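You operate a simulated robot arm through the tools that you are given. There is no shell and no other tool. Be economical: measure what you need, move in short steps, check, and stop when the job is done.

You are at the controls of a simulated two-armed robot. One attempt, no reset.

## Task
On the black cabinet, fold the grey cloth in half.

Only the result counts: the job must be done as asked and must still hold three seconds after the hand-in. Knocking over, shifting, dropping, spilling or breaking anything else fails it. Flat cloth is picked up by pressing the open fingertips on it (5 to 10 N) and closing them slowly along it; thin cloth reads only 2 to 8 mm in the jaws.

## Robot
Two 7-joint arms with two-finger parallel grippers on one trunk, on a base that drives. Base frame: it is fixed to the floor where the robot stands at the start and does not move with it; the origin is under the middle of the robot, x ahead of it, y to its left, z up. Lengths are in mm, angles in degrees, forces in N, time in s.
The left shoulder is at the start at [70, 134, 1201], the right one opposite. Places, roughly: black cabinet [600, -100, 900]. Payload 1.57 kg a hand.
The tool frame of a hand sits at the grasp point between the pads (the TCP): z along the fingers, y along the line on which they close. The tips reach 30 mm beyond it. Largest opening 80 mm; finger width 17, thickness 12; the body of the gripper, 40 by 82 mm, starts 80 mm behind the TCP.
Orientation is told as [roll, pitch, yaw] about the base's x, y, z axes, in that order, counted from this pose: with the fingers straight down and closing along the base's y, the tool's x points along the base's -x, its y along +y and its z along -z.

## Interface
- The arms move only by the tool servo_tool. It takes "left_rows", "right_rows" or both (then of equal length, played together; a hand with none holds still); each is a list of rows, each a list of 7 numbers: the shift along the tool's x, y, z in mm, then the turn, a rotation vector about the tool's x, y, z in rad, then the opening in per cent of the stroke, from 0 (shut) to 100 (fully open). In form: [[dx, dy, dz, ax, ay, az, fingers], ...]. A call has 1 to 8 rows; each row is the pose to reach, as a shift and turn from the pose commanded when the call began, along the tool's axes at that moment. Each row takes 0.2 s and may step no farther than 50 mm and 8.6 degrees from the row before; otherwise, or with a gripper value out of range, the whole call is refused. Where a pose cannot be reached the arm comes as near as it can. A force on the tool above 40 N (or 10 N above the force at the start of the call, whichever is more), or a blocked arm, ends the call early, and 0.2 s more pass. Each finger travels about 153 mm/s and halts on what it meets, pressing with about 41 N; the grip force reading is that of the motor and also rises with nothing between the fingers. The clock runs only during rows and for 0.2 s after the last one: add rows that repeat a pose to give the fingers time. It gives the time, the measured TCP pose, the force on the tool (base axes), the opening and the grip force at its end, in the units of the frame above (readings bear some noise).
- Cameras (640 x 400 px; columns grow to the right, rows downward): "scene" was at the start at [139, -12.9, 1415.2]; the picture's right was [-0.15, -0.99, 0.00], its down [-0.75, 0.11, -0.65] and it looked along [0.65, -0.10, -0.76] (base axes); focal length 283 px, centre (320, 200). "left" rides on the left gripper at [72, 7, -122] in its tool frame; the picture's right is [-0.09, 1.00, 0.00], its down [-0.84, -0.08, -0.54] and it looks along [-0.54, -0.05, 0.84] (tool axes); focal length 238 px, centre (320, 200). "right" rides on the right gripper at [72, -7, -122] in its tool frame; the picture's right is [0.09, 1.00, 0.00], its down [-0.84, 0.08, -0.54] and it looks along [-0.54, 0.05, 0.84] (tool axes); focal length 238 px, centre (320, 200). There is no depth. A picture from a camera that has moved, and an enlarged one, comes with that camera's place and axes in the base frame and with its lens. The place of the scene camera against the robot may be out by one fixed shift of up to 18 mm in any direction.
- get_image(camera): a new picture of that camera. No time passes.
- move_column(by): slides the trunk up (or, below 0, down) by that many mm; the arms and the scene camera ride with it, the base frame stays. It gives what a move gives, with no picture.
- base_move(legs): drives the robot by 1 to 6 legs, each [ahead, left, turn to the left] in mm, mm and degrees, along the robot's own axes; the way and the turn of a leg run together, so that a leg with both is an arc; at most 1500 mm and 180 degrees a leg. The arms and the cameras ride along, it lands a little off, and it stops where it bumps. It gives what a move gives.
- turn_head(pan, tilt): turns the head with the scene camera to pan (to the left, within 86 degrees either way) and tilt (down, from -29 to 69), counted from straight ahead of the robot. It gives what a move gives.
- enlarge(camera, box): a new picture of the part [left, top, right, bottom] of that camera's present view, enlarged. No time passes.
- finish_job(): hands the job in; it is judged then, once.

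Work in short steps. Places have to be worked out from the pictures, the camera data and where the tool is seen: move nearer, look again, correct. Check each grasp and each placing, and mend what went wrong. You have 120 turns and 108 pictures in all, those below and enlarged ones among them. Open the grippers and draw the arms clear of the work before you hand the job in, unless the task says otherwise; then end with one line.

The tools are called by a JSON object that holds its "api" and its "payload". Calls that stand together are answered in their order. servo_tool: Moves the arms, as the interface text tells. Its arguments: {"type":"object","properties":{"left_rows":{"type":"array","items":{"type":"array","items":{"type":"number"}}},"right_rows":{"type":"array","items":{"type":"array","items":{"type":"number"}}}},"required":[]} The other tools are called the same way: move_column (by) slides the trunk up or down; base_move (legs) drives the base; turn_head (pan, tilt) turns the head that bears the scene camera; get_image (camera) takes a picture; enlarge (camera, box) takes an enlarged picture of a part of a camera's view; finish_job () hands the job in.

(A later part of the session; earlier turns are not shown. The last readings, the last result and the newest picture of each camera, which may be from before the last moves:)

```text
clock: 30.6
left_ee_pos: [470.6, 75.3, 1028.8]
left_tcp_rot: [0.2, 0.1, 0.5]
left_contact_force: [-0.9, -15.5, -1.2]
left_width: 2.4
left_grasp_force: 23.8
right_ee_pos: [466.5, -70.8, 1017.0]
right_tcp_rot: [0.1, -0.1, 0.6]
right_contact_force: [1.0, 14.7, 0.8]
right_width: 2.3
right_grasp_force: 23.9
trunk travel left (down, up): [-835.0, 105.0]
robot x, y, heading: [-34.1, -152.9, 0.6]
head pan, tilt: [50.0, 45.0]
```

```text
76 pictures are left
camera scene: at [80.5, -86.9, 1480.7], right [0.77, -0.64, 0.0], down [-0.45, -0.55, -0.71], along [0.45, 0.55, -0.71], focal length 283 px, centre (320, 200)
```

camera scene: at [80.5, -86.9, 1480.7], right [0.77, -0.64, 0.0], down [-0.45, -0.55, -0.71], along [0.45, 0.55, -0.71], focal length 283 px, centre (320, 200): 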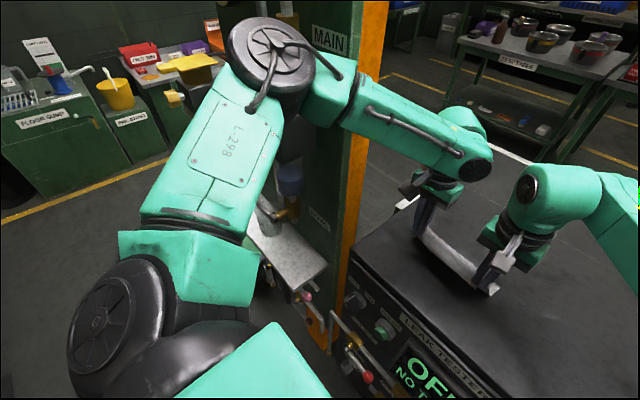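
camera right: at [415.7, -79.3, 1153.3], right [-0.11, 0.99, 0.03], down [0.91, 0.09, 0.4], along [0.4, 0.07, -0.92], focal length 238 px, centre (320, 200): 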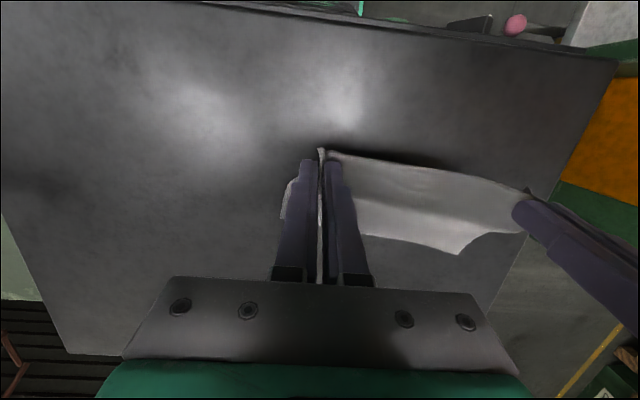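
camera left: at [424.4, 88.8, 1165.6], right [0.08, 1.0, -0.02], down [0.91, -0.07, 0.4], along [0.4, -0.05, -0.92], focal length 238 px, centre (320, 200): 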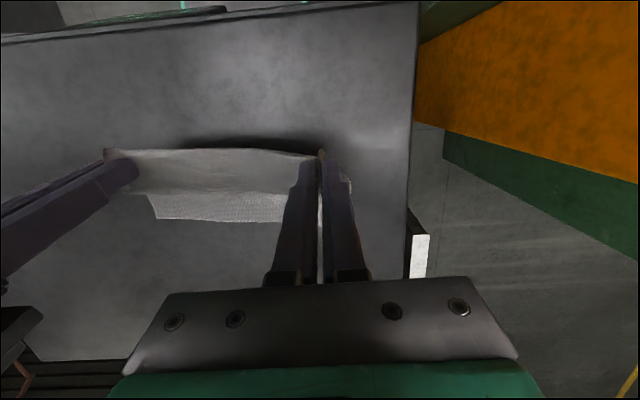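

Elbow clearance is fair. I'll relax the cloth tension, step forward with no pitch and see whether the reach limit was real.

{"api": "servo_tool", "payload": {"left_rows": [[0, -3, 3, 0, 0, 0, 0], [-8, -4, 6, 0, 0, 0, 0], [-16, -4, 9, 0, 0, 0, 0], [-24, -4, 9, 0, 0, 0, 0], [-24, -4, 9, 0, 0, 0, 0]], "right_rows": [[0, 3, 0, 0, 0, 0, 0], [-10, 4, -1, 0, 0, 0, 0], [-20, 4, -1, 0, 0, 0, 0], [-30, 4, -1, 0, 0, 0, 0], [-30, 4, -1, 0, 0, 0, 0]]}}

{"api": "turn_head", "payload": {"pan": 10, "tilt": 50}}

{"api": "get_image", "payload": {"camera": "scene"}}

{"api": "get_image", "payload": {"camera": "left"}}

```text
clock: 31.8
left_ee_pos: [497.3, 69.6, 1020.8]
left_tcp_rot: [0.2, 0.1, 0.5]
left_contact_force: [-0.3, -0.4, -0.4]
left_width: 2.4
left_grasp_force: 23.1
right_ee_pos: [497.7, -65.3, 1018.0]
right_tcp_rot: [0.1, 0.0, 0.6]
right_contact_force: [0.1, 0.4, 0.5]
right_width: 2.2
right_grasp_force: 23.6
trunk travel left (down, up): [-835.0, 105.0]
robot x, y, heading: [-32.8, -149.0, 0.7]
head pan, tilt: [50.0, 45.0]
```

```text
clock: 32.8
left_ee_pos: [496.5, 70.3, 1020.9]
left_tcp_rot: [0.3, 0.1, 0.5]
left_contact_force: [0.0, 0.0, 0.8]
left_width: 2.1
left_grasp_force: 23.8
right_ee_pos: [496.6, -65.5, 1018.0]
right_tcp_rot: [0.1, 0.0, 0.5]
right_contact_force: [0.5, -0.5, 0.0]
right_width: 2.4
right_grasp_force: 23.8
trunk travel left (down, up): [-835.0, 105.0]
robot x, y, heading: [-31.7, -149.3, 0.6]
head pan, tilt: [10.0, 50.0]
```

```text
75 pictures are left
camera scene: at [104.4, -135.2, 1473.8], right [0.18, -0.98, 0.0], down [-0.75, -0.14, -0.64], along [0.63, 0.12, -0.77], focal length 283 px, centre (320, 200)
```

scene: 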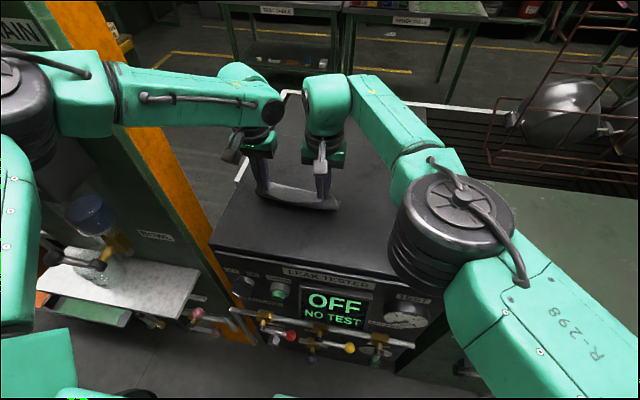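

```text
74 pictures are left
camera left: at [424.3, 76.9, 1142.8], right [0.08, 1.0, 0.0], down [0.84, -0.07, 0.54], along [0.54, -0.04, -0.84], focal length 238 px, centre (320, 200)
```

left: 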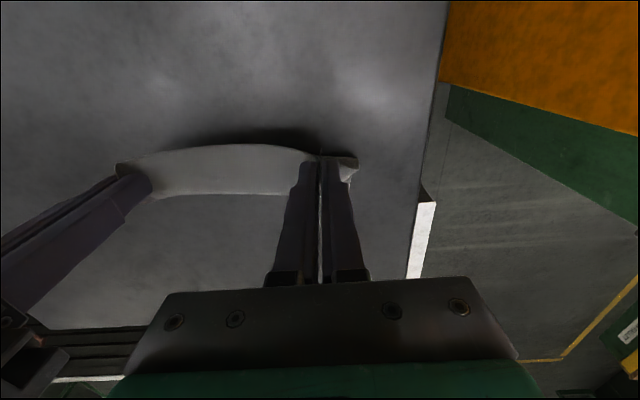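

Reach is fine at x≈497 and the tension is gone. I'll zoom in to see how the cloth actually lies.

{"api": "enlarge", "payload": {"camera": "scene", "box": [230, 120, 370, 230]}}

{"api": "get_image", "payload": {"camera": "right"}}

```text
3.64 times, centred on (300, 175) of scene
camera zoom: at [104.4, -135.2, 1473.8], right [0.18, -0.98, 0.0], down [-0.75, -0.14, -0.64], along [0.63, 0.12, -0.77], focal length 1028 px, centre (393, 291)
```

zoom: 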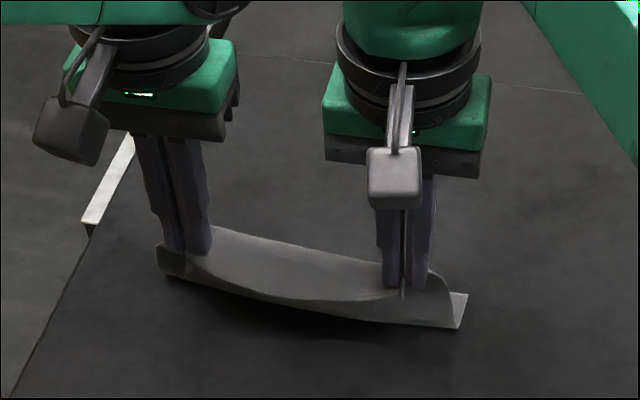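

```text
72 pictures are left
camera right: at [425.8, -73.0, 1140.2], right [-0.1, 0.99, 0.0], down [0.84, 0.08, 0.54], along [0.54, 0.06, -0.84], focal length 238 px, centre (320, 200)
```

right: 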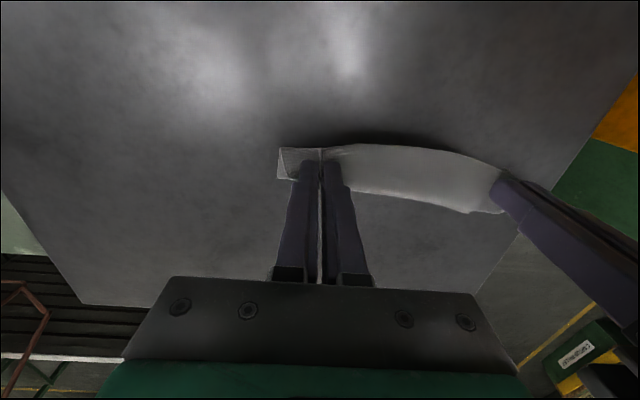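

The far edge is still flat at x≈540 and the fold is forming. I'll carry the held edge forward and down towards the far edge.

{"api": "servo_tool", "payload": {"left_rows": [[-10, 0, 4, 0, 0, 0, 0], [-20, 0, 10, 0, 0, 0, 0], [-28, 0, 18, 0, 0, 0, 0], [-33, 0, 27, 0, 0, 0, 0], [-33, 0, 36, 0, 0, 0, 0], [-33, 0, 36, 0, 0, 0, 0]], "right_rows": [[-10, 0, 3, 0, 0, 0, 0], [-20, 0, 9, 0, 0, 0, 0], [-28, 0, 16, 0, 0, 0, 0], [-33, 0, 25, 0, 0, 0, 0], [-33, 0, 33, 0, 0, 0, 0], [-33, 0, 33, 0, 0, 0, 0]]}}

{"api": "enlarge", "payload": {"camera": "scene", "box": [230, 120, 370, 230]}}

{"api": "get_image", "payload": {"camera": "right"}}

{"api": "get_image", "payload": {"camera": "left"}}

```text
clock: 34.2
left_ee_pos: [496.8, 81.0, 997.8]
left_tcp_rot: [-0.1, 0.0, 0.2]
left_contact_force: [-2.2, -29.3, -2.3]
left_width: 2.4
left_grasp_force: 24.4
left hand out of reach, approached as far as the arm can: row 1, 2, 3, 4, 5, 6
right_ee_pos: [497.4, -69.9, 987.3]
right_tcp_rot: [0.5, 0.0, 0.7]
right_contact_force: [1.3, 29.7, 3.2]
right_width: 2.7
right_grasp_force: 23.2
right hand out of reach, approached as far as the arm can: row 1, 2, 3, 4, 5, 6
trunk travel left (down, up): [-835.0, 105.0]
robot x, y, heading: [-33.9, -150.0, 0.9]
head pan, tilt: [10.0, 50.0]
```

```text
3.64 times, centred on (300, 175) of scene
camera zoom: at [104.5, -135.3, 1473.8], right [0.18, -0.98, 0.0], down [-0.75, -0.14, -0.64], along [0.63, 0.12, -0.77], focal length 1028 px, centre (393, 291)
```

zoom: 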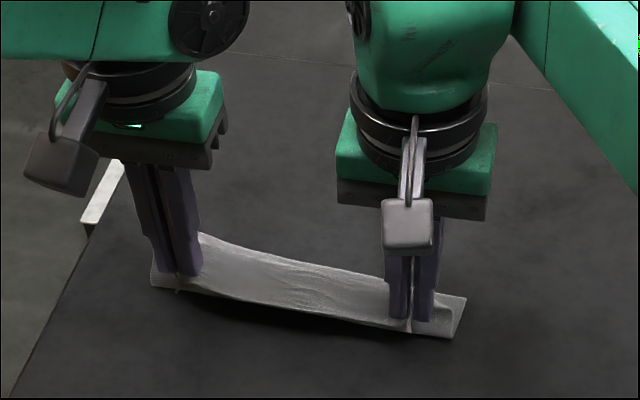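

```text
70 pictures are left
camera right: at [426.0, -79.4, 1109.5], right [-0.11, 0.99, 0.01], down [0.84, 0.08, 0.54], along [0.54, 0.07, -0.84], focal length 238 px, centre (320, 200)
```

right: 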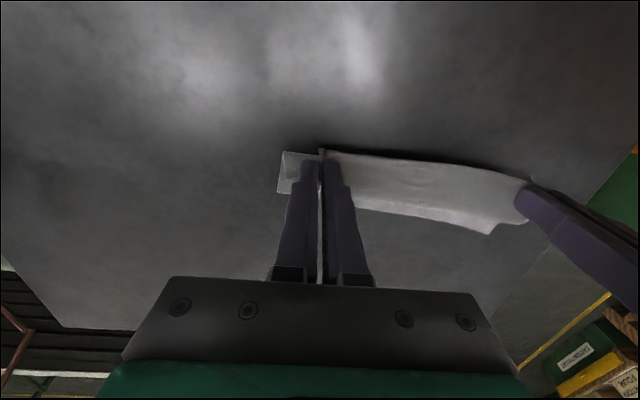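

```text
69 pictures are left
camera left: at [424.9, 87.2, 1120.0], right [0.09, 1.0, 0.0], down [0.84, -0.07, 0.54], along [0.54, -0.05, -0.84], focal length 238 px, centre (320, 200)
```

left: 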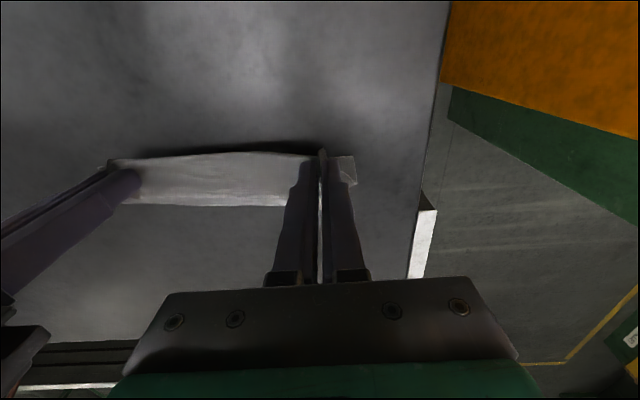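

Both arms really do stop at x≈497 from here, so the base must supply the last stretch. First I'll relax the tension and check the left elbow's clearance ahead.

{"api": "servo_tool", "payload": {"left_rows": [[0, -4, 0, 0, 0, 0, 0], [0, -8, 2, 0, 0, 0, 0], [0, -11, 4, 0, 0, 0, 0], [0, -11, 4, 0, 0, 0, 0]], "right_rows": [[0, 2, 0, 0, 0, 0, 0], [0, 4, -3, 0, 0, 0, 0], [0, 5, -6, 0, 0, 0, 0], [0, 5, -6, 0, 0, 0, 0]]}}

{"api": "turn_head", "payload": {"pan": 60, "tilt": 30}}

{"api": "get_image", "payload": {"camera": "scene"}}

```text
clock: 35.2
left_ee_pos: [492.6, 73.9, 996.0]
left_tcp_rot: [0.3, -0.1, 0.5]
left_contact_force: [0.6, -11.0, 0.2]
left_width: 2.2
left_grasp_force: 23.9
left hand out of reach, approached as far as the arm can: row 2, 3, 4
right_ee_pos: [496.6, -72.4, 995.0]
right_tcp_rot: [-0.1, -0.1, 0.7]
right_contact_force: [1.0, 11.5, 0.1]
right_width: 2.6
right_grasp_force: 23.9
trunk travel left (down, up): [-835.0, 105.0]
robot x, y, heading: [-35.7, -147.3, 0.7]
head pan, tilt: [10.0, 50.0]
```

```text
clock: 36.4
left_ee_pos: [494.2, 72.4, 995.6]
left_tcp_rot: [0.2, -0.2, 0.4]
left_contact_force: [0.0, -7.5, 0.4]
left_width: 2.2
left_grasp_force: 23.6
right_ee_pos: [497.4, -72.0, 994.1]
right_tcp_rot: [0.0, 0.0, 0.5]
right_contact_force: [-0.1, 6.5, 0.4]
right_width: 2.3
right_grasp_force: 23.6
trunk travel left (down, up): [-835.0, 105.0]
robot x, y, heading: [-34.0, -149.2, 0.7]
head pan, tilt: [60.0, 30.0]
```

```text
68 pictures are left
camera scene: at [73.3, -70.9, 1503.2], right [0.87, -0.49, 0.0], down [-0.25, -0.44, -0.87], along [0.43, 0.75, -0.5], focal length 283 px, centre (320, 200)
```

scene: 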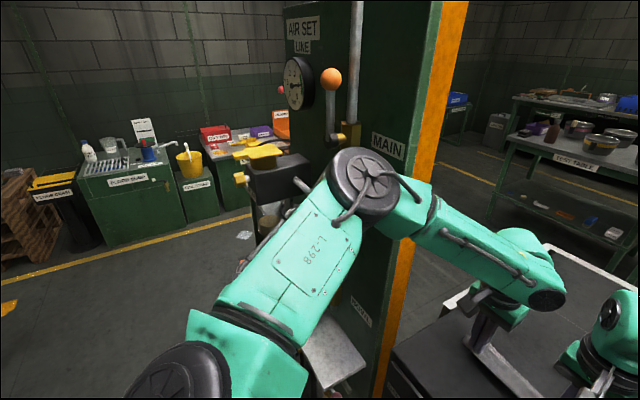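

The panel limits the left elbow ahead, and the arms stop at x≈497. A better plan is to lift the cloth until it hangs, touch its free edge down near x≈420, lay it forward, then bring the held edge back over it. That keeps everything within reach and matches the grip direction. Lifting now.

{"api": "servo_tool", "payload": {"left_rows": [[2, 0, -20, 0, 0, 0, 0], [5, -1, -40, 0, 0, 0, 0], [8, -1, -60, 0, 0, 0, 0], [12, -1, -80, 0, 0, 0, 0], [16, -1, -100, 0, 0, 0, 0], [20, -1, -120, 0, 0, 0, 0], [20, -1, -125, 0, 0, 0, 0], [20, -1, -125, 0, 0, 0, 0]], "right_rows": [[2, 0, -20, 0, 0, 0, 0], [5, 1, -40, 0, 0, 0, 0], [8, 1, -60, 0, 0, 0, 0], [12, 1, -80, 0, 0, 0, 0], [16, 1, -100, 0, 0, 0, 0], [20, 1, -120, 0, 0, 0, 0], [20, 1, -125, 0, 0, 0, 0], [20, 1, -125, 0, 0, 0, 0]]}}

{"api": "turn_head", "payload": {"pan": 12, "tilt": 50}}

{"api": "get_image", "payload": {"camera": "scene"}}

{"api": "get_image", "payload": {"camera": "right"}}

```text
clock: 38.2
left_ee_pos: [474.2, 71.8, 1120.1]
left_tcp_rot: [0.2, 0.2, 0.5]
left_contact_force: [-0.1, -3.4, 0.5]
left_width: 2.1
left_grasp_force: 23.2
right_ee_pos: [477.1, -71.9, 1119.7]
right_tcp_rot: [0.1, 0.0, 0.5]
right_contact_force: [1.0, 3.2, -0.3]
right_width: 2.6
right_grasp_force: 23.8
trunk travel left (down, up): [-835.0, 105.0]
robot x, y, heading: [-29.5, -146.1, 0.9]
head pan, tilt: [60.0, 30.0]
```

```text
clock: 39.4
left_ee_pos: [474.2, 70.9, 1120.3]
left_tcp_rot: [0.2, 0.1, 0.4]
left_contact_force: [0.0, -3.2, -0.1]
left_width: 2.1
left_grasp_force: 23.4
right_ee_pos: [478.4, -71.7, 1121.3]
right_tcp_rot: [-0.1, 0.0, 0.7]
right_contact_force: [-0.4, 2.3, 0.4]
right_width: 2.3
right_grasp_force: 23.5
trunk travel left (down, up): [-835.0, 105.0]
robot x, y, heading: [-33.1, -147.4, 0.4]
head pan, tilt: [12.0, 50.0]
```

```text
67 pictures are left
camera scene: at [104.0, -132.7, 1473.8], right [0.22, -0.98, 0.0], down [-0.75, -0.17, -0.64], along [0.63, 0.14, -0.77], focal length 283 px, centre (320, 200)
```

scene: 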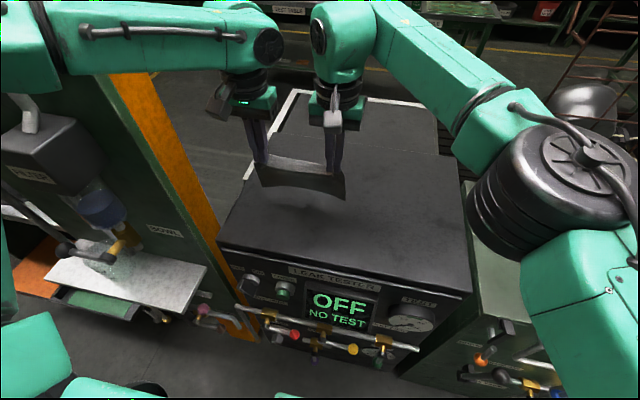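

```text
66 pictures are left
camera right: at [406.1, -78.8, 1242.5], right [-0.1, 0.99, 0.0], down [0.84, 0.09, 0.54], along [0.54, 0.06, -0.84], focal length 238 px, centre (320, 200)
```

right: 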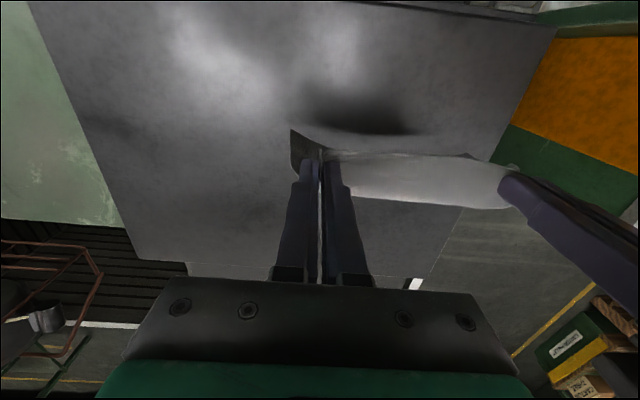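

The cloth hangs from just ahead of the fingers, with its free edge about 60 mm above the surface. I'll carry it back to TCP x≈410 and lower it until the free edge is nearly touching.

{"api": "servo_tool", "payload": {"left_rows": [[16, 0, 0, 0, 0, 0, 0], [32, 0, 0, 0, 0, 0, 0], [48, 0, 8, 0, 0, 0, 0], [64, 0, 20, 0, 0, 0, 0], [64, 0, 36, 0, 0, 0, 0], [64, 0, 52, 0, 0, 0, 0], [64, 0, 52, 0, 0, 0, 0]], "right_rows": [[16, 0, 0, 0, 0, 0, 0], [32, 0, 0, 0, 0, 0, 0], [50, 0, 8, 0, 0, 0, 0], [67, 0, 20, 0, 0, 0, 0], [67, 0, 36, 0, 0, 0, 0], [67, 0, 52, 0, 0, 0, 0], [67, 0, 52, 0, 0, 0, 0]]}}

{"api": "enlarge", "payload": {"camera": "scene", "box": [200, 120, 400, 270]}}

{"api": "get_image", "payload": {"camera": "left"}}

```text
clock: 41.0
left_ee_pos: [410.8, 70.5, 1068.2]
left_tcp_rot: [0.3, 0.0, 0.5]
left_contact_force: [-0.2, -3.1, 0.1]
left_width: 2.2
left_grasp_force: 23.7
right_ee_pos: [408.1, -71.2, 1067.3]
right_tcp_rot: [0.1, 0.0, 0.5]
right_contact_force: [0.2, 2.3, -0.6]
right_width: 2.2
right_grasp_force: 23.8
trunk travel left (down, up): [-835.0, 105.0]
robot x, y, heading: [-31.6, -148.4, 0.7]
head pan, tilt: [12.0, 50.0]
```

```text
2.67 times, centred on (300, 195) of scene
camera zoom: at [103.1, -132.7, 1473.8], right [0.22, -0.98, 0.0], down [-0.75, -0.17, -0.64], along [0.63, 0.14, -0.77], focal length 754 px, centre (373, 213)
```

zoom: 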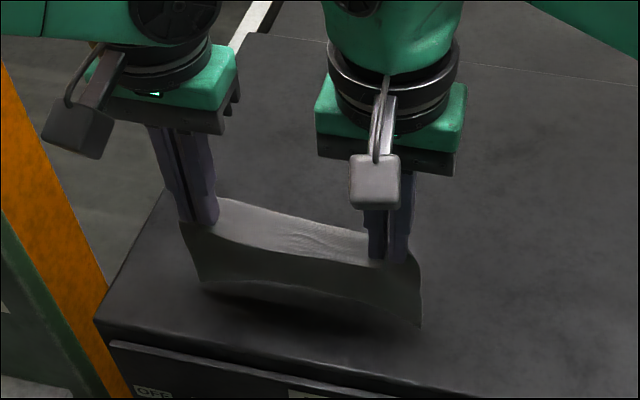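

```text
64 pictures are left
camera left: at [338.6, 76.6, 1189.8], right [0.08, 1.0, 0.0], down [0.84, -0.07, 0.54], along [0.54, -0.04, -0.84], focal length 238 px, centre (320, 200)
```

left: 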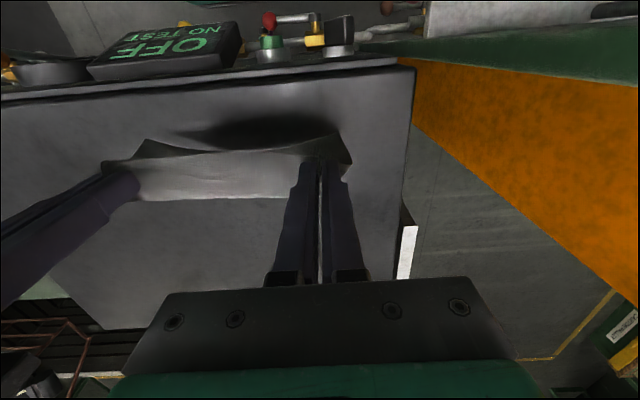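

The free edge hangs just above the surface at x≈422 and the belly already bows forward, which is what I want. I'll touch down, then go forward and down.

{"api": "servo_tool", "payload": {"left_rows": [[0, 0, 8, 0, 0, 0, 0], [0, 0, 16, 0, 0, 0, 0], [-8, 0, 24, 0, 0, 0, 0], [-18, 0, 32, 0, 0, 0, 0], [-28, 0, 40, 0, 0, 0, 0], [-28, 0, 40, 0, 0, 0, 0]], "right_rows": [[0, 0, 8, 0, 0, 0, 0], [-2, 0, 16, 0, 0, 0, 0], [-10, 0, 24, 0, 0, 0, 0], [-20, 0, 32, 0, 0, 0, 0], [-30, 0, 40, 0, 0, 0, 0], [-30, 0, 40, 0, 0, 0, 0]]}}

{"api": "enlarge", "payload": {"camera": "scene", "box": [200, 120, 400, 270]}}

{"api": "get_image", "payload": {"camera": "left"}}

```text
clock: 42.4
left_ee_pos: [437.1, 71.1, 1028.1]
left_tcp_rot: [0.2, -0.1, 0.5]
left_contact_force: [-0.4, -1.6, 0.4]
left_width: 2.2
left_grasp_force: 23.5
right_ee_pos: [435.9, -72.0, 1028.0]
right_tcp_rot: [-0.1, -0.1, 0.5]
right_contact_force: [1.1, 1.8, -0.1]
right_width: 2.3
right_grasp_force: 23.9
trunk travel left (down, up): [-835.0, 105.0]
robot x, y, heading: [-32.9, -150.5, 0.7]
head pan, tilt: [12.0, 50.0]
```

```text
2.67 times, centred on (300, 195) of scene
camera zoom: at [103.5, -132.8, 1473.8], right [0.22, -0.98, 0.0], down [-0.75, -0.17, -0.64], along [0.63, 0.14, -0.77], focal length 754 px, centre (373, 213)
```

zoom: 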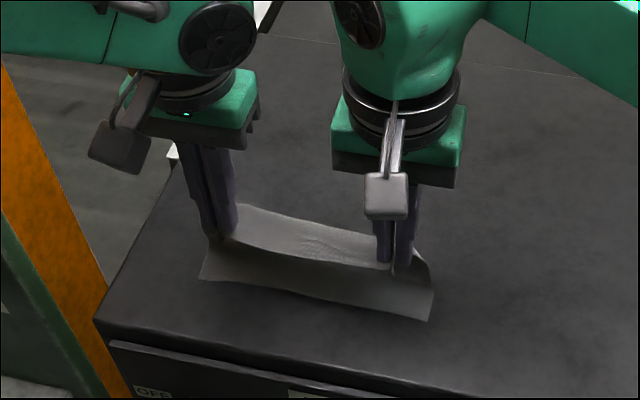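

```text
62 pictures are left
camera left: at [365.2, 76.5, 1150.6], right [0.08, 1.0, 0.0], down [0.84, -0.07, 0.54], along [0.54, -0.04, -0.84], focal length 238 px, centre (320, 200)
```

left: 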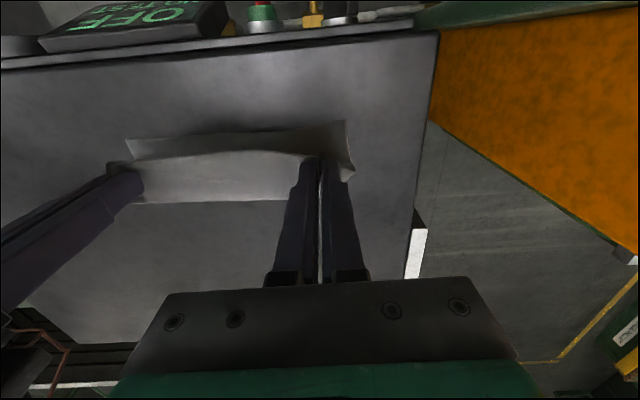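

It's working: the free edge rests at x≈422 and the cloth curves forward and up to the hands. I'll continue forward and down.

{"api": "servo_tool", "payload": {"left_rows": [[-8, 0, 7, 0, 0, 0, 0], [-15, 0, 14, 0, 0, 0, 0], [-20, 0, 21, 0, 0, 0, 0], [-22, 0, 28, 0, 0, 0, 0], [-22, 0, 28, 0, 0, 0, 0]], "right_rows": [[-8, 0, 7, 0, 0, 0, 0], [-15, 0, 14, 0, 0, 0, 0], [-20, 0, 21, 0, 0, 0, 0], [-22, 0, 28, 0, 0, 0, 0], [-22, 0, 28, 0, 0, 0, 0]]}}

{"api": "enlarge", "payload": {"camera": "scene", "box": [200, 120, 400, 270]}}

{"api": "get_image", "payload": {"camera": "left"}}

```text
clock: 43.6
left_ee_pos: [459.3, 71.6, 1000.6]
left_tcp_rot: [0.3, 0.0, 0.5]
left_contact_force: [-0.5, -2.2, 0.6]
left_width: 1.9
left_grasp_force: 23.7
right_ee_pos: [460.6, -71.6, 1001.0]
right_tcp_rot: [0.0, -0.1, 0.6]
right_contact_force: [0.1, 2.2, 0.6]
right_width: 2.3
right_grasp_force: 24.0
trunk travel left (down, up): [-835.0, 105.0]
robot x, y, heading: [-29.2, -152.1, 0.7]
head pan, tilt: [12.0, 50.0]
```

```text
2.67 times, centred on (300, 195) of scene
camera zoom: at [103.8, -132.9, 1473.8], right [0.22, -0.98, 0.0], down [-0.75, -0.17, -0.64], along [0.63, 0.14, -0.77], focal length 754 px, centre (373, 213)
```

zoom: 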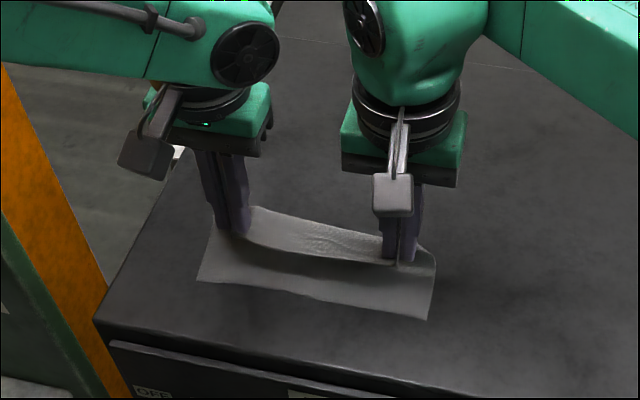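

```text
60 pictures are left
camera left: at [387.2, 77.0, 1121.9], right [0.08, 1.0, 0.0], down [0.84, -0.07, 0.54], along [0.54, -0.04, -0.84], focal length 238 px, centre (320, 200)
```

left: 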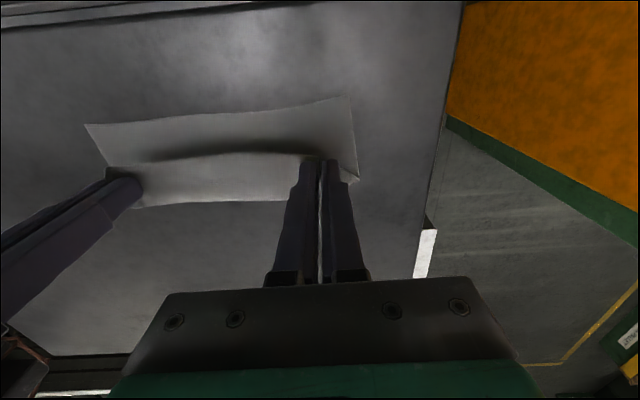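

The lower half now lies flat with its edge at x≈420. I'll bring the held edge back over it and down to meet that edge.

{"api": "servo_tool", "payload": {"left_rows": [[5, 0, 8, 0, 0, 0, 0], [12, 0, 13, 0, 0, 0, 0], [20, 0, 17, 0, 0, 0, 0], [27, 0, 20, 0, 0, 0, 0], [31, 0, 22, 0, 0, 0, 0], [31, 0, 22, 0, 0, 0, 0]], "right_rows": [[5, 0, 8, 0, 0, 0, 0], [12, 0, 13, 0, 0, 0, 0], [19, 0, 17, 0, 0, 0, 0], [26, 0, 20, 0, 0, 0, 0], [29, 0, 22, 0, 0, 0, 0], [29, 0, 22, 0, 0, 0, 0]]}}

{"api": "enlarge", "payload": {"camera": "scene", "box": [200, 120, 400, 270]}}

{"api": "get_image", "payload": {"camera": "left"}}

{"api": "get_image", "payload": {"camera": "right"}}

```text
clock: 45.0
left_ee_pos: [429.4, 70.8, 979.9]
left_tcp_rot: [0.3, 0.2, 0.5]
left_contact_force: [-0.1, -4.3, 0.0]
left_width: 2.1
left_grasp_force: 23.4
right_ee_pos: [430.2, -71.5, 977.7]
right_tcp_rot: [0.0, 0.0, 0.5]
right_contact_force: [0.4, 4.6, 0.3]
right_width: 2.4
right_grasp_force: 23.8
trunk travel left (down, up): [-835.0, 105.0]
robot x, y, heading: [-31.1, -149.7, 0.8]
head pan, tilt: [12.0, 50.0]
```

```text
2.67 times, centred on (300, 195) of scene
camera zoom: at [104.0, -132.8, 1473.7], right [0.22, -0.98, 0.0], down [-0.75, -0.17, -0.64], along [0.63, 0.14, -0.77], focal length 754 px, centre (373, 213)
```

zoom: 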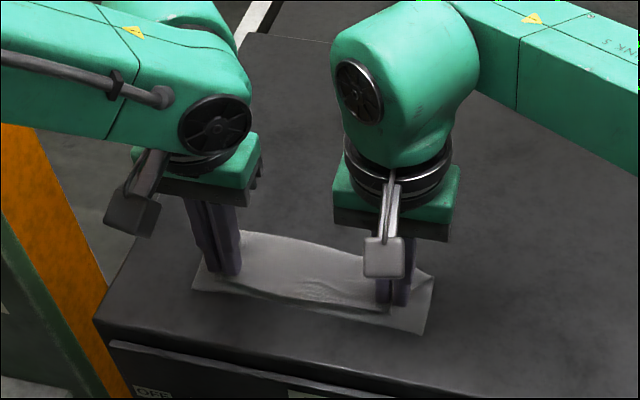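

```text
58 pictures are left
camera left: at [356.6, 77.4, 1102.0], right [0.08, 1.0, 0.0], down [0.84, -0.07, 0.54], along [0.54, -0.04, -0.84], focal length 238 px, centre (320, 200)
```

left: 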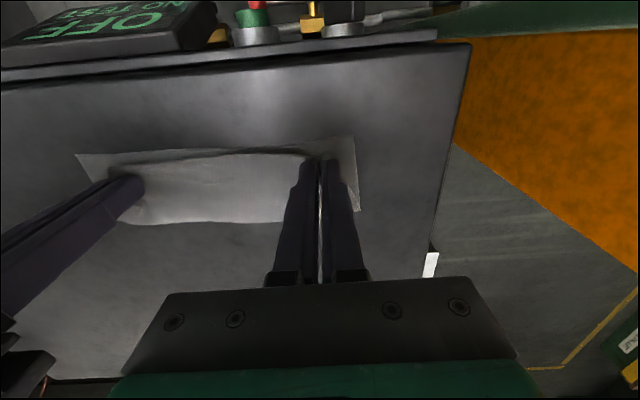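

```text
57 pictures are left
camera right: at [360.0, -79.2, 1099.5], right [-0.1, 0.99, 0.0], down [0.84, 0.09, 0.54], along [0.54, 0.06, -0.84], focal length 238 px, centre (320, 200)
```

right: 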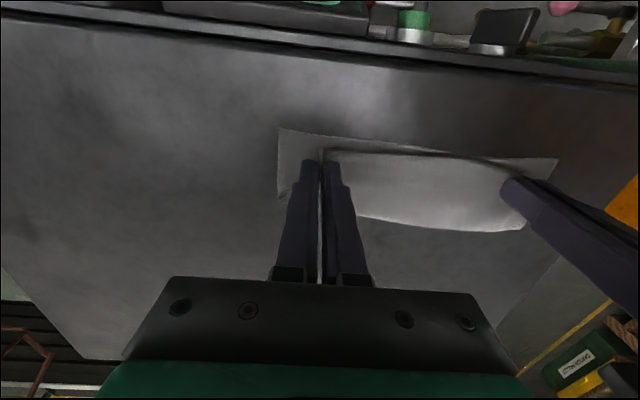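

The lower edge is at x≈410, the fold line at x≈474 and the held edge at x≈421. I'll draw it back another 10 mm and lower it to the surface.

{"api": "servo_tool", "payload": {"left_rows": [[4, 0, 0, 0, 0, 0, 0], [9, 0, 1, 0, 0, 0, 0], [11, 0, 4, 0, 0, 0, 0], [11, 0, 5, 0, 0, 0, 0], [11, 0, 5, 0, 0, 0, 0]], "right_rows": [[4, 0, 0, 0, 0, 0, 0], [9, 0, 1, 0, 0, 0, 0], [12, 0, 2, 0, 0, 0, 0], [12, 0, 3, 0, 0, 0, 0], [12, 0, 3, 0, 0, 0, 0]]}}

{"api": "get_image", "payload": {"camera": "left"}}

{"api": "get_image", "payload": {"camera": "right"}}

```text
clock: 46.2
left_ee_pos: [416.4, 69.6, 975.2]
left_tcp_rot: [0.1, 0.2, 0.4]
left_contact_force: [-0.4, -2.8, 1.2]
left_width: 2.3
left_grasp_force: 23.3
right_ee_pos: [418.8, -72.3, 975.5]
right_tcp_rot: [0.0, 0.1, 0.5]
right_contact_force: [0.3, 3.8, 0.3]
right_width: 2.6
right_grasp_force: 23.4
trunk travel left (down, up): [-835.0, 105.0]
robot x, y, heading: [-32.8, -150.0, 0.4]
head pan, tilt: [12.0, 50.0]
```

```text
56 pictures are left
camera left: at [344.2, 76.4, 1097.3], right [0.08, 1.0, 0.0], down [0.84, -0.07, 0.54], along [0.54, -0.04, -0.84], focal length 238 px, centre (320, 200)
```

left: 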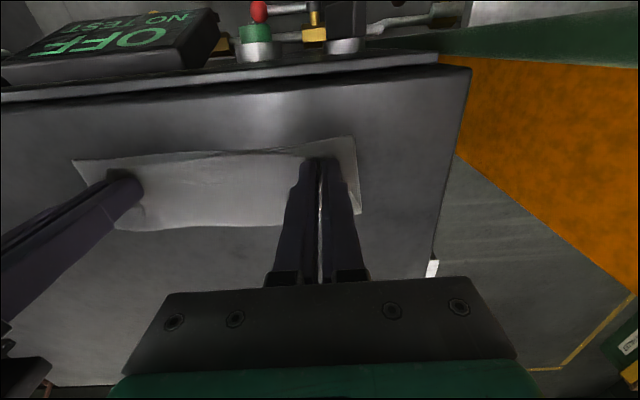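

```text
55 pictures are left
camera right: at [347.9, -79.7, 1096.8], right [-0.1, 0.99, 0.0], down [0.84, 0.09, 0.54], along [0.54, 0.06, -0.84], focal length 238 px, centre (320, 200)
```

right: 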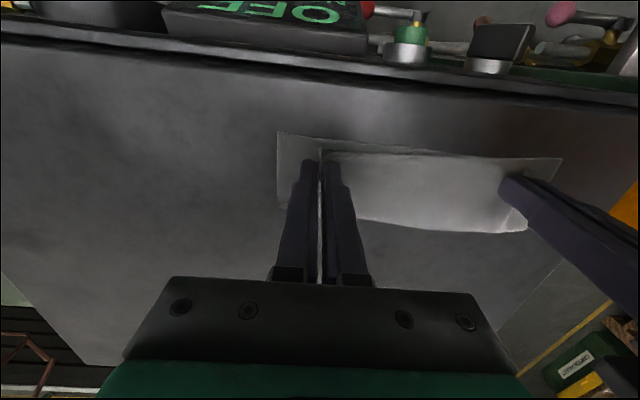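

The whole fold slid back with the hands, leaving the held edge still about 10 mm short. I'll lift clear of the lower layer, go back, then come straight down.

{"api": "servo_tool", "payload": {"left_rows": [[-2, 0, -7, 0, 0, 0, 0], [0, 0, -14, 0, 0, 0, 0], [7, 0, -14, 0, 0, 0, 0], [13, 0, -12, 0, 0, 0, 0], [14, 0, -6, 0, 0, 0, 0], [14, 0, 1, 0, 0, 0, 0], [14, 0, 1, 0, 0, 0, 0]], "right_rows": [[-2, 0, -7, 0, 0, 0, 0], [0, 0, -14, 0, 0, 0, 0], [7, 0, -14, 0, 0, 0, 0], [13, 0, -12, 0, 0, 0, 0], [15, 0, -6, 0, 0, 0, 0], [15, 0, 1, 0, 0, 0, 0], [15, 0, 1, 0, 0, 0, 0]]}}

{"api": "get_image", "payload": {"camera": "left"}}

{"api": "get_image", "payload": {"camera": "right"}}

```text
clock: 47.8
left_ee_pos: [402.9, 70.3, 972.6]
left_tcp_rot: [0.2, 0.0, 0.5]
left_contact_force: [0.6, -3.9, 3.8]
left_width: 2.2
left_grasp_force: 23.8
right_ee_pos: [403.7, -73.1, 975.5]
right_tcp_rot: [0.1, -0.1, 0.6]
right_contact_force: [0.5, 4.9, 0.2]
right_width: 2.3
right_grasp_force: 24.3
trunk travel left (down, up): [-835.0, 105.0]
robot x, y, heading: [-32.3, -148.6, 0.6]
head pan, tilt: [12.0, 50.0]
```

```text
54 pictures are left
camera left: at [330.4, 76.4, 1094.6], right [0.08, 1.0, 0.0], down [0.84, -0.07, 0.54], along [0.54, -0.04, -0.84], focal length 238 px, centre (320, 200)
```

left: 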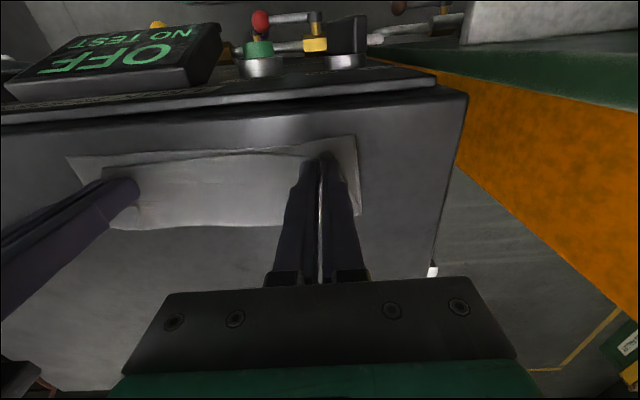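

```text
53 pictures are left
camera right: at [332.2, -80.5, 1096.4], right [-0.1, 0.99, 0.0], down [0.84, 0.09, 0.54], along [0.54, 0.06, -0.84], focal length 238 px, centre (320, 200)
```

right: 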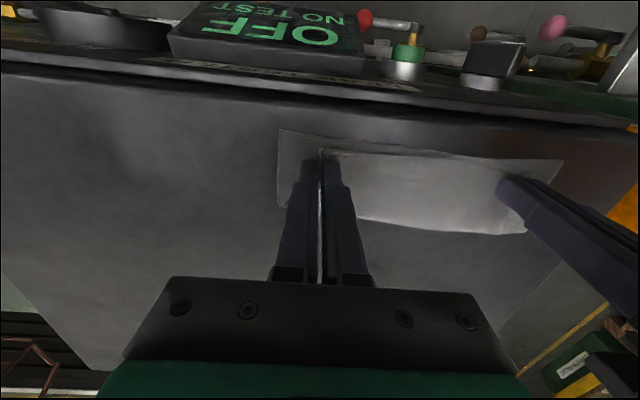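

The mid-edges now nearly coincide (about 4 mm); only the gathered grips lag. I'll open the fingers slowly to spread the gathers, then lift straight up and look.

{"api": "servo_tool", "payload": {"left_rows": [[0, 0, 0, 0, 0, 0, 5], [0, 0, 0, 0, 0, 0, 12], [0, 0, 0, 0, 0, 0, 20], [0, 0, -1, 0, 0, 0, 28], [0, 0, -10, 0, 0, 0, 32], [0, 0, -40, 0, 0, 0, 32], [0, 0, -80, 0, 0, 0, 32], [0, 0, -80, 0, 0, 0, 32]], "right_rows": [[0, 0, 1, 0, 0, 0, 5], [0, 0, 1, 0, 0, 0, 12], [0, 0, 1, 0, 0, 0, 20], [0, 0, 0, 0, 0, 0, 28], [0, 0, -10, 0, 0, 0, 32], [0, 0, -40, 0, 0, 0, 32], [0, 0, -80, 0, 0, 0, 32], [0, 0, -80, 0, 0, 0, 32]]}}

{"api": "get_image", "payload": {"camera": "left"}}

{"api": "get_image", "payload": {"camera": "right"}}

{"api": "enlarge", "payload": {"camera": "scene", "box": [200, 140, 400, 290]}}

```text
clock: 49.6
left_ee_pos: [402.7, 72.5, 1052.7]
left_tcp_rot: [0.2, 0.1, 0.5]
left_contact_force: [0.6, 0.6, -0.2]
left_width: 25.7
left_grasp_force: 0.1
right_ee_pos: [405.1, -75.8, 1052.5]
right_tcp_rot: [0.0, 0.1, 0.6]
right_contact_force: [0.3, -0.8, 0.2]
right_width: 25.3
right_grasp_force: 0.0
trunk travel left (down, up): [-835.0, 105.0]
robot x, y, heading: [-35.5, -152.8, 0.6]
head pan, tilt: [12.0, 50.0]
```

```text
52 pictures are left
camera left: at [330.5, 78.6, 1174.4], right [0.08, 1.0, 0.0], down [0.84, -0.07, 0.54], along [0.54, -0.04, -0.84], focal length 238 px, centre (320, 200)
```

left: 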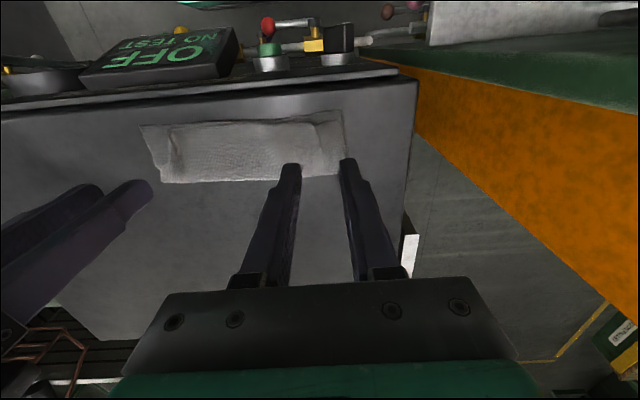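

```text
51 pictures are left
camera right: at [335.0, -81.9, 1174.9], right [-0.1, 0.99, 0.0], down [0.84, 0.09, 0.54], along [0.54, 0.06, -0.84], focal length 238 px, centre (320, 200)
```

right: 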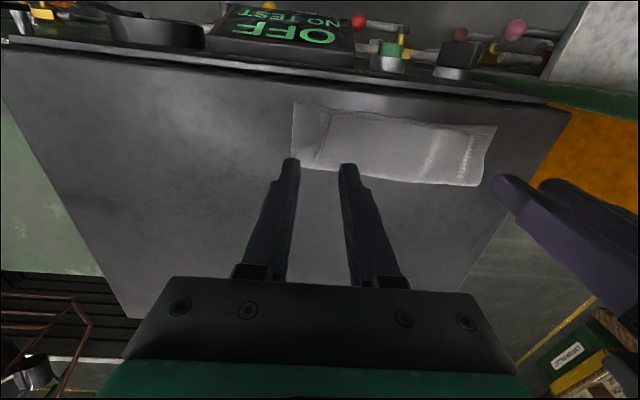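

```text
2.67 times, centred on (300, 215) of scene
camera zoom: at [104.6, -132.6, 1473.7], right [0.22, -0.98, 0.0], down [-0.75, -0.17, -0.64], along [0.63, 0.14, -0.77], focal length 754 px, centre (373, 160)
```

zoom: 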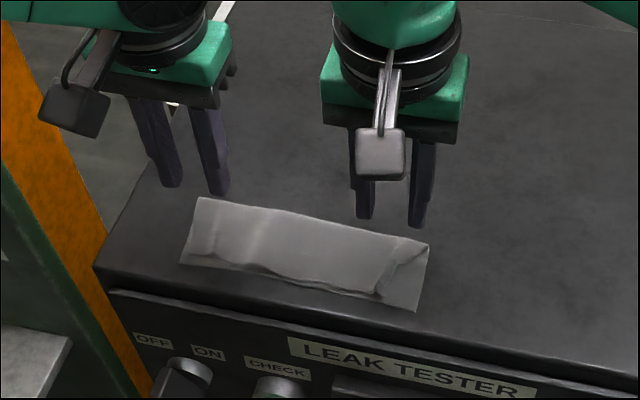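

The fold holds well. I'll zoom in on the ends to see how the top-layer corners lie.

{"api": "enlarge", "payload": {"camera": "right", "box": [270, 80, 510, 210]}}

{"api": "enlarge", "payload": {"camera": "left", "box": [130, 90, 370, 220]}}

```text
2.67 times, centred on (390, 145) of right
camera zoom: at [335.0, -81.9, 1174.9], right [-0.1, 0.99, 0.0], down [0.84, 0.09, 0.54], along [0.54, 0.06, -0.84], focal length 636 px, centre (133, 347)
```

zoom: 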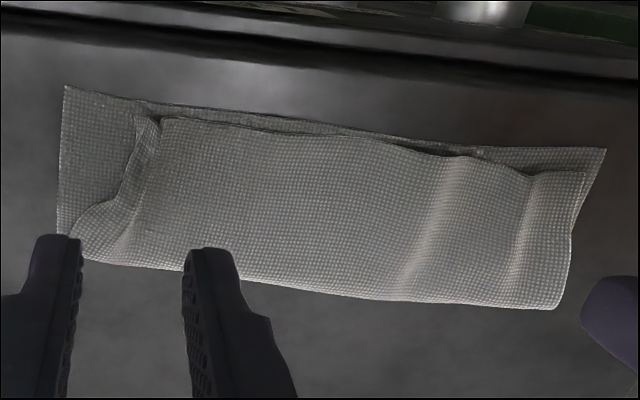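

```text
2.67 times, centred on (250, 155) of left
camera zoom: at [330.5, 78.6, 1174.4], right [0.08, 1.0, 0.0], down [0.84, -0.07, 0.54], along [0.54, -0.04, -0.84], focal length 636 px, centre (507, 320)
```

zoom: 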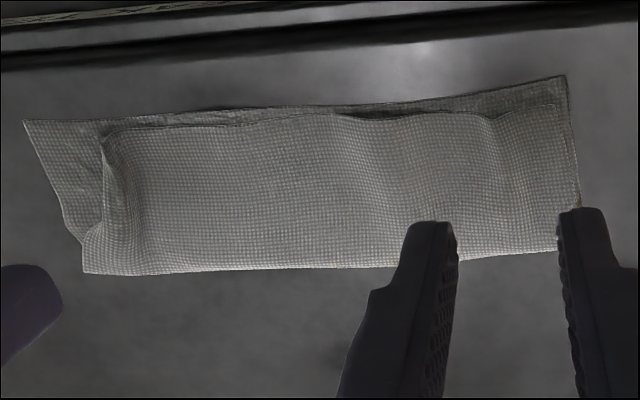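

The left end is aligned within about 8 mm. At the right end the top corner looks tucked or gathered by roughly 25 mm, so I'll look closer from the scene and left cameras.

{"api": "enlarge", "payload": {"camera": "scene", "box": [310, 215, 374, 260]}}

{"api": "enlarge", "payload": {"camera": "right", "box": [280, 90, 360, 180]}}

```text
8.89 times, centred on (342, 238) of scene
camera zoom: at [104.6, -132.6, 1473.7], right [0.22, -0.98, 0.0], down [-0.75, -0.17, -0.64], along [0.63, 0.14, -0.77], focal length 2513 px, centre (124, -133)
```

zoom: 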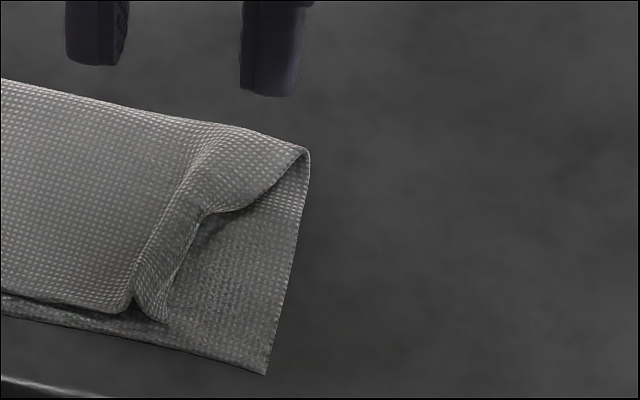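

```text
4.44 times, centred on (320, 135) of right
camera zoom: at [335.0, -81.9, 1174.9], right [-0.1, 0.99, 0.0], down [0.84, 0.09, 0.54], along [0.54, 0.06, -0.84], focal length 1059 px, centre (320, 489)
```

zoom: 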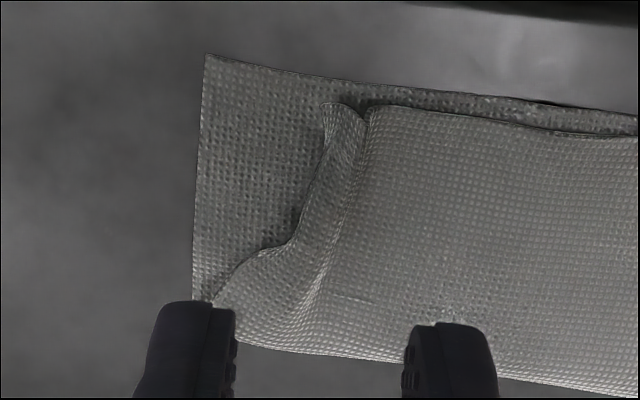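

The top layer has a pleat near the right corner, leaving that corner about 27 mm inward. I'll tilt the right hand so a single finger presses the strip next to the corner, then drag it outward. First I move above it.

{"api": "servo_tool", "payload": {"right_rows": [[4, -16, 0, 0.035, 0, 0, 50], [8, -32, 5, 0.07, 0, 0, 80], [11, -46, 20, 0.105, 0, 0, 100], [11, -46, 50, 0.105, 0, 0, 100], [11, -46, 50, 0.105, 0, 0, 100]]}}

{"api": "get_image", "payload": {"camera": "right"}}

{"api": "enlarge", "payload": {"camera": "scene", "box": [300, 190, 400, 260]}}

```text
clock: 50.8
left_ee_pos: [401.5, 71.3, 1052.4]
left_tcp_rot: [0.2, 0.2, 0.5]
left_contact_force: [0.0, -0.5, 0.0]
left_width: 25.7
left_grasp_force: 0.1
right_ee_pos: [396.0, -115.7, 1000.2]
right_tcp_rot: [-5.9, 0.1, 0.4]
right_contact_force: [0.2, -0.4, 0.1]
right_width: 80.0
right_grasp_force: 0.0
trunk travel left (down, up): [-835.0, 105.0]
robot x, y, heading: [-30.7, -152.1, 0.6]
head pan, tilt: [12.0, 50.0]
```

```text
45 pictures are left
camera right: at [326.1, -110.6, 1124.1], right [-0.1, 0.99, -0.1], down [0.84, 0.14, 0.53], along [0.54, -0.03, -0.84], focal length 238 px, centre (320, 200)
```

right: 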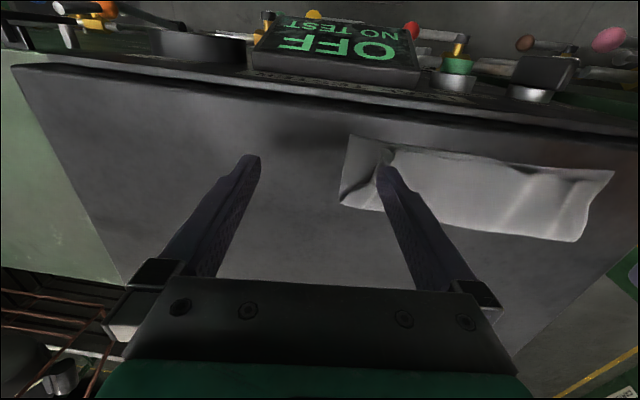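

```text
5.71 times, centred on (350, 225) of scene
camera zoom: at [103.7, -132.8, 1473.8], right [0.22, -0.98, 0.0], down [-0.75, -0.17, -0.64], along [0.63, 0.14, -0.77], focal length 1616 px, centre (149, 57)
```

zoom: 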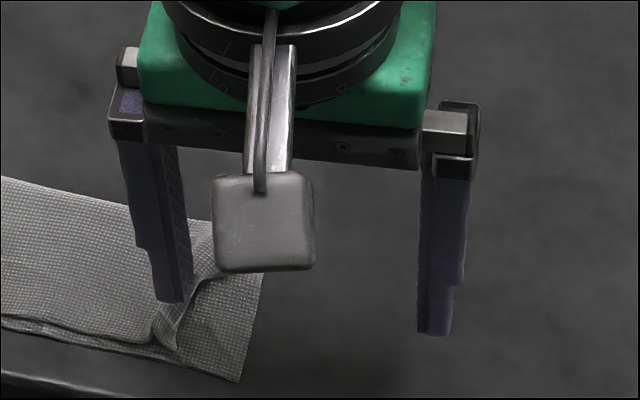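

The finger hovers about 20 mm above the pleat. I'll shift it 5 mm outward and descend to just above contact.

{"api": "servo_tool", "payload": {"right_rows": [[1, -4, 8, 0, 0, 0, 100], [2, -3, 18, 0, 0, 0, 100], [2, -3, 19.5, 0, 0, 0, 100], [2, -3, 19.5, 0, 0, 0, 100]]}}

{"api": "servo_tool", "payload": {"right_rows": [[0, 0, 2, 0, 0, 0, 100], [0, 0, 2, 0, 0, 0, 100]]}}

{"api": "enlarge", "payload": {"camera": "right", "box": [320, 100, 480, 220]}}

```text
clock: 51.8
left_ee_pos: [402.5, 72.2, 1052.5]
left_tcp_rot: [0.2, 0.1, 0.4]
left_contact_force: [0.3, 0.2, -0.1]
left_width: 25.9
left_grasp_force: 0.1
right_ee_pos: [392.6, -122.2, 984.9]
right_tcp_rot: [-5.9, 0.1, 0.5]
right_contact_force: [0.0, -0.6, -0.2]
right_width: 80.1
right_grasp_force: 0.1
trunk travel left (down, up): [-835.0, 105.0]
robot x, y, heading: [-33.8, -145.4, 0.4]
head pan, tilt: [12.0, 50.0]
```

```text
clock: 52.4
left_ee_pos: [402.3, 70.7, 1052.7]
left_tcp_rot: [0.2, 0.1, 0.5]
left_contact_force: [0.5, -0.6, -0.1]
left_width: 25.8
left_grasp_force: 0.1
right_ee_pos: [392.7, -122.0, 982.2]
right_tcp_rot: [-6.0, 0.1, 0.5]
right_contact_force: [-0.1, 0.5, -0.4]
right_width: 79.8
right_grasp_force: 0.1
trunk travel left (down, up): [-835.0, 105.0]
robot x, y, heading: [-31.2, -149.3, 0.7]
head pan, tilt: [12.0, 50.0]
```

```text
3.33 times, centred on (400, 160) of right
camera zoom: at [322.3, -116.8, 1104.4], right [-0.1, 0.99, -0.1], down [0.84, 0.14, 0.53], along [0.54, -0.03, -0.84], focal length 794 px, centre (53, 333)
```

zoom: 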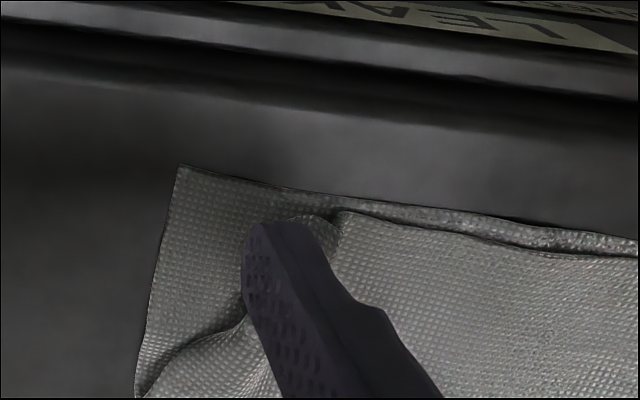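

The finger is right over the flap strip. I'll lower in small steps to a light contact.

{"api": "servo_tool", "payload": {"right_rows": [[0, 0, 1.5, 0, 0, 0, 100], [0, 0, 1.5, 0, 0, 0, 100]]}}

{"api": "servo_tool", "payload": {"right_rows": [[0, 0, 1.5, 0, 0, 0, 100], [0, 0, 1.5, 0, 0, 0, 100]]}}

```text
clock: 53.0
left_ee_pos: [402.2, 71.2, 1052.4]
left_tcp_rot: [0.2, 0.0, 0.4]
left_contact_force: [-0.7, 0.8, -0.3]
left_width: 25.6
left_grasp_force: 0.0
right_ee_pos: [392.8, -122.7, 979.6]
right_tcp_rot: [-6.0, 0.0, 0.6]
right_contact_force: [0.1, 0.4, -0.2]
right_width: 79.8
right_grasp_force: 0.0
trunk travel left (down, up): [-835.0, 105.0]
robot x, y, heading: [-36.2, -147.9, 0.5]
head pan, tilt: [12.0, 50.0]
```

```text
clock: 53.6
left_ee_pos: [402.2, 71.7, 1052.4]
left_tcp_rot: [0.2, 0.1, 0.5]
left_contact_force: [-0.9, 0.0, 1.2]
left_width: 25.9
left_grasp_force: 0.0
right_ee_pos: [392.3, -122.1, 979.9]
right_tcp_rot: [-6.0, 0.0, 0.5]
right_contact_force: [0.4, -0.5, 0.5]
right_width: 79.7
right_grasp_force: 0.0
trunk travel left (down, up): [-835.0, 105.0]
robot x, y, heading: [-30.9, -148.5, 0.5]
head pan, tilt: [12.0, 50.0]
```

Barely touching. I'll press about 1 mm more, drag 24 mm outward and lift.

{"api": "servo_tool", "payload": {"right_rows": [[0, 0, 1.2, 0, 0, 0, 100], [0, -4, 1.6, 0, 0, 0, 100], [0, -9, 2.1, 0, 0, 0, 100], [0, -14, 2.7, 0, 0, 0, 100], [0, -19, 3.2, 0, 0, 0, 100], [0, -24, 3.7, 0, 0, 0, 100], [0, -24, 3.7, 0, 0, 0, 100]]}}

{"api": "enlarge", "payload": {"camera": "right", "box": [320, 100, 480, 220]}}

```text
clock: 55.2
left_ee_pos: [402.5, 71.6, 1053.5]
left_tcp_rot: [0.2, 0.0, 0.5]
left_contact_force: [0.7, 0.8, 0.4]
left_width: 25.7
left_grasp_force: 0.0
right_ee_pos: [391.3, -148.1, 977.3]
right_tcp_rot: [-6.0, 0.0, 0.4]
right_contact_force: [-0.6, 0.4, 1.5]
right_width: 79.8
right_grasp_force: 0.0
trunk travel left (down, up): [-835.0, 105.0]
robot x, y, heading: [-33.2, -149.6, 0.8]
head pan, tilt: [12.0, 50.0]
```

```text
3.33 times, centred on (400, 160) of right
camera zoom: at [320.3, -142.5, 1099.4], right [-0.1, 0.99, -0.1], down [0.84, 0.14, 0.53], along [0.54, -0.03, -0.84], focal length 794 px, centre (53, 333)
```

zoom: 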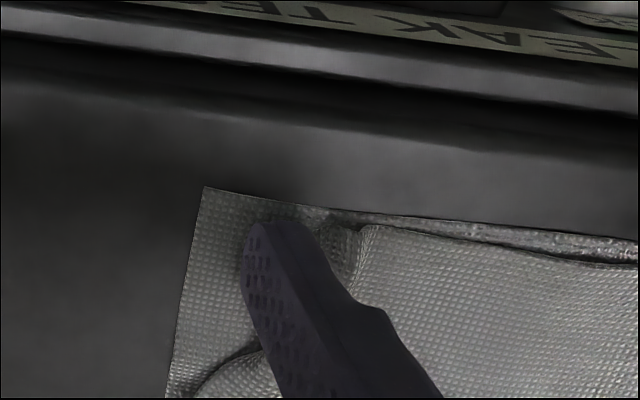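

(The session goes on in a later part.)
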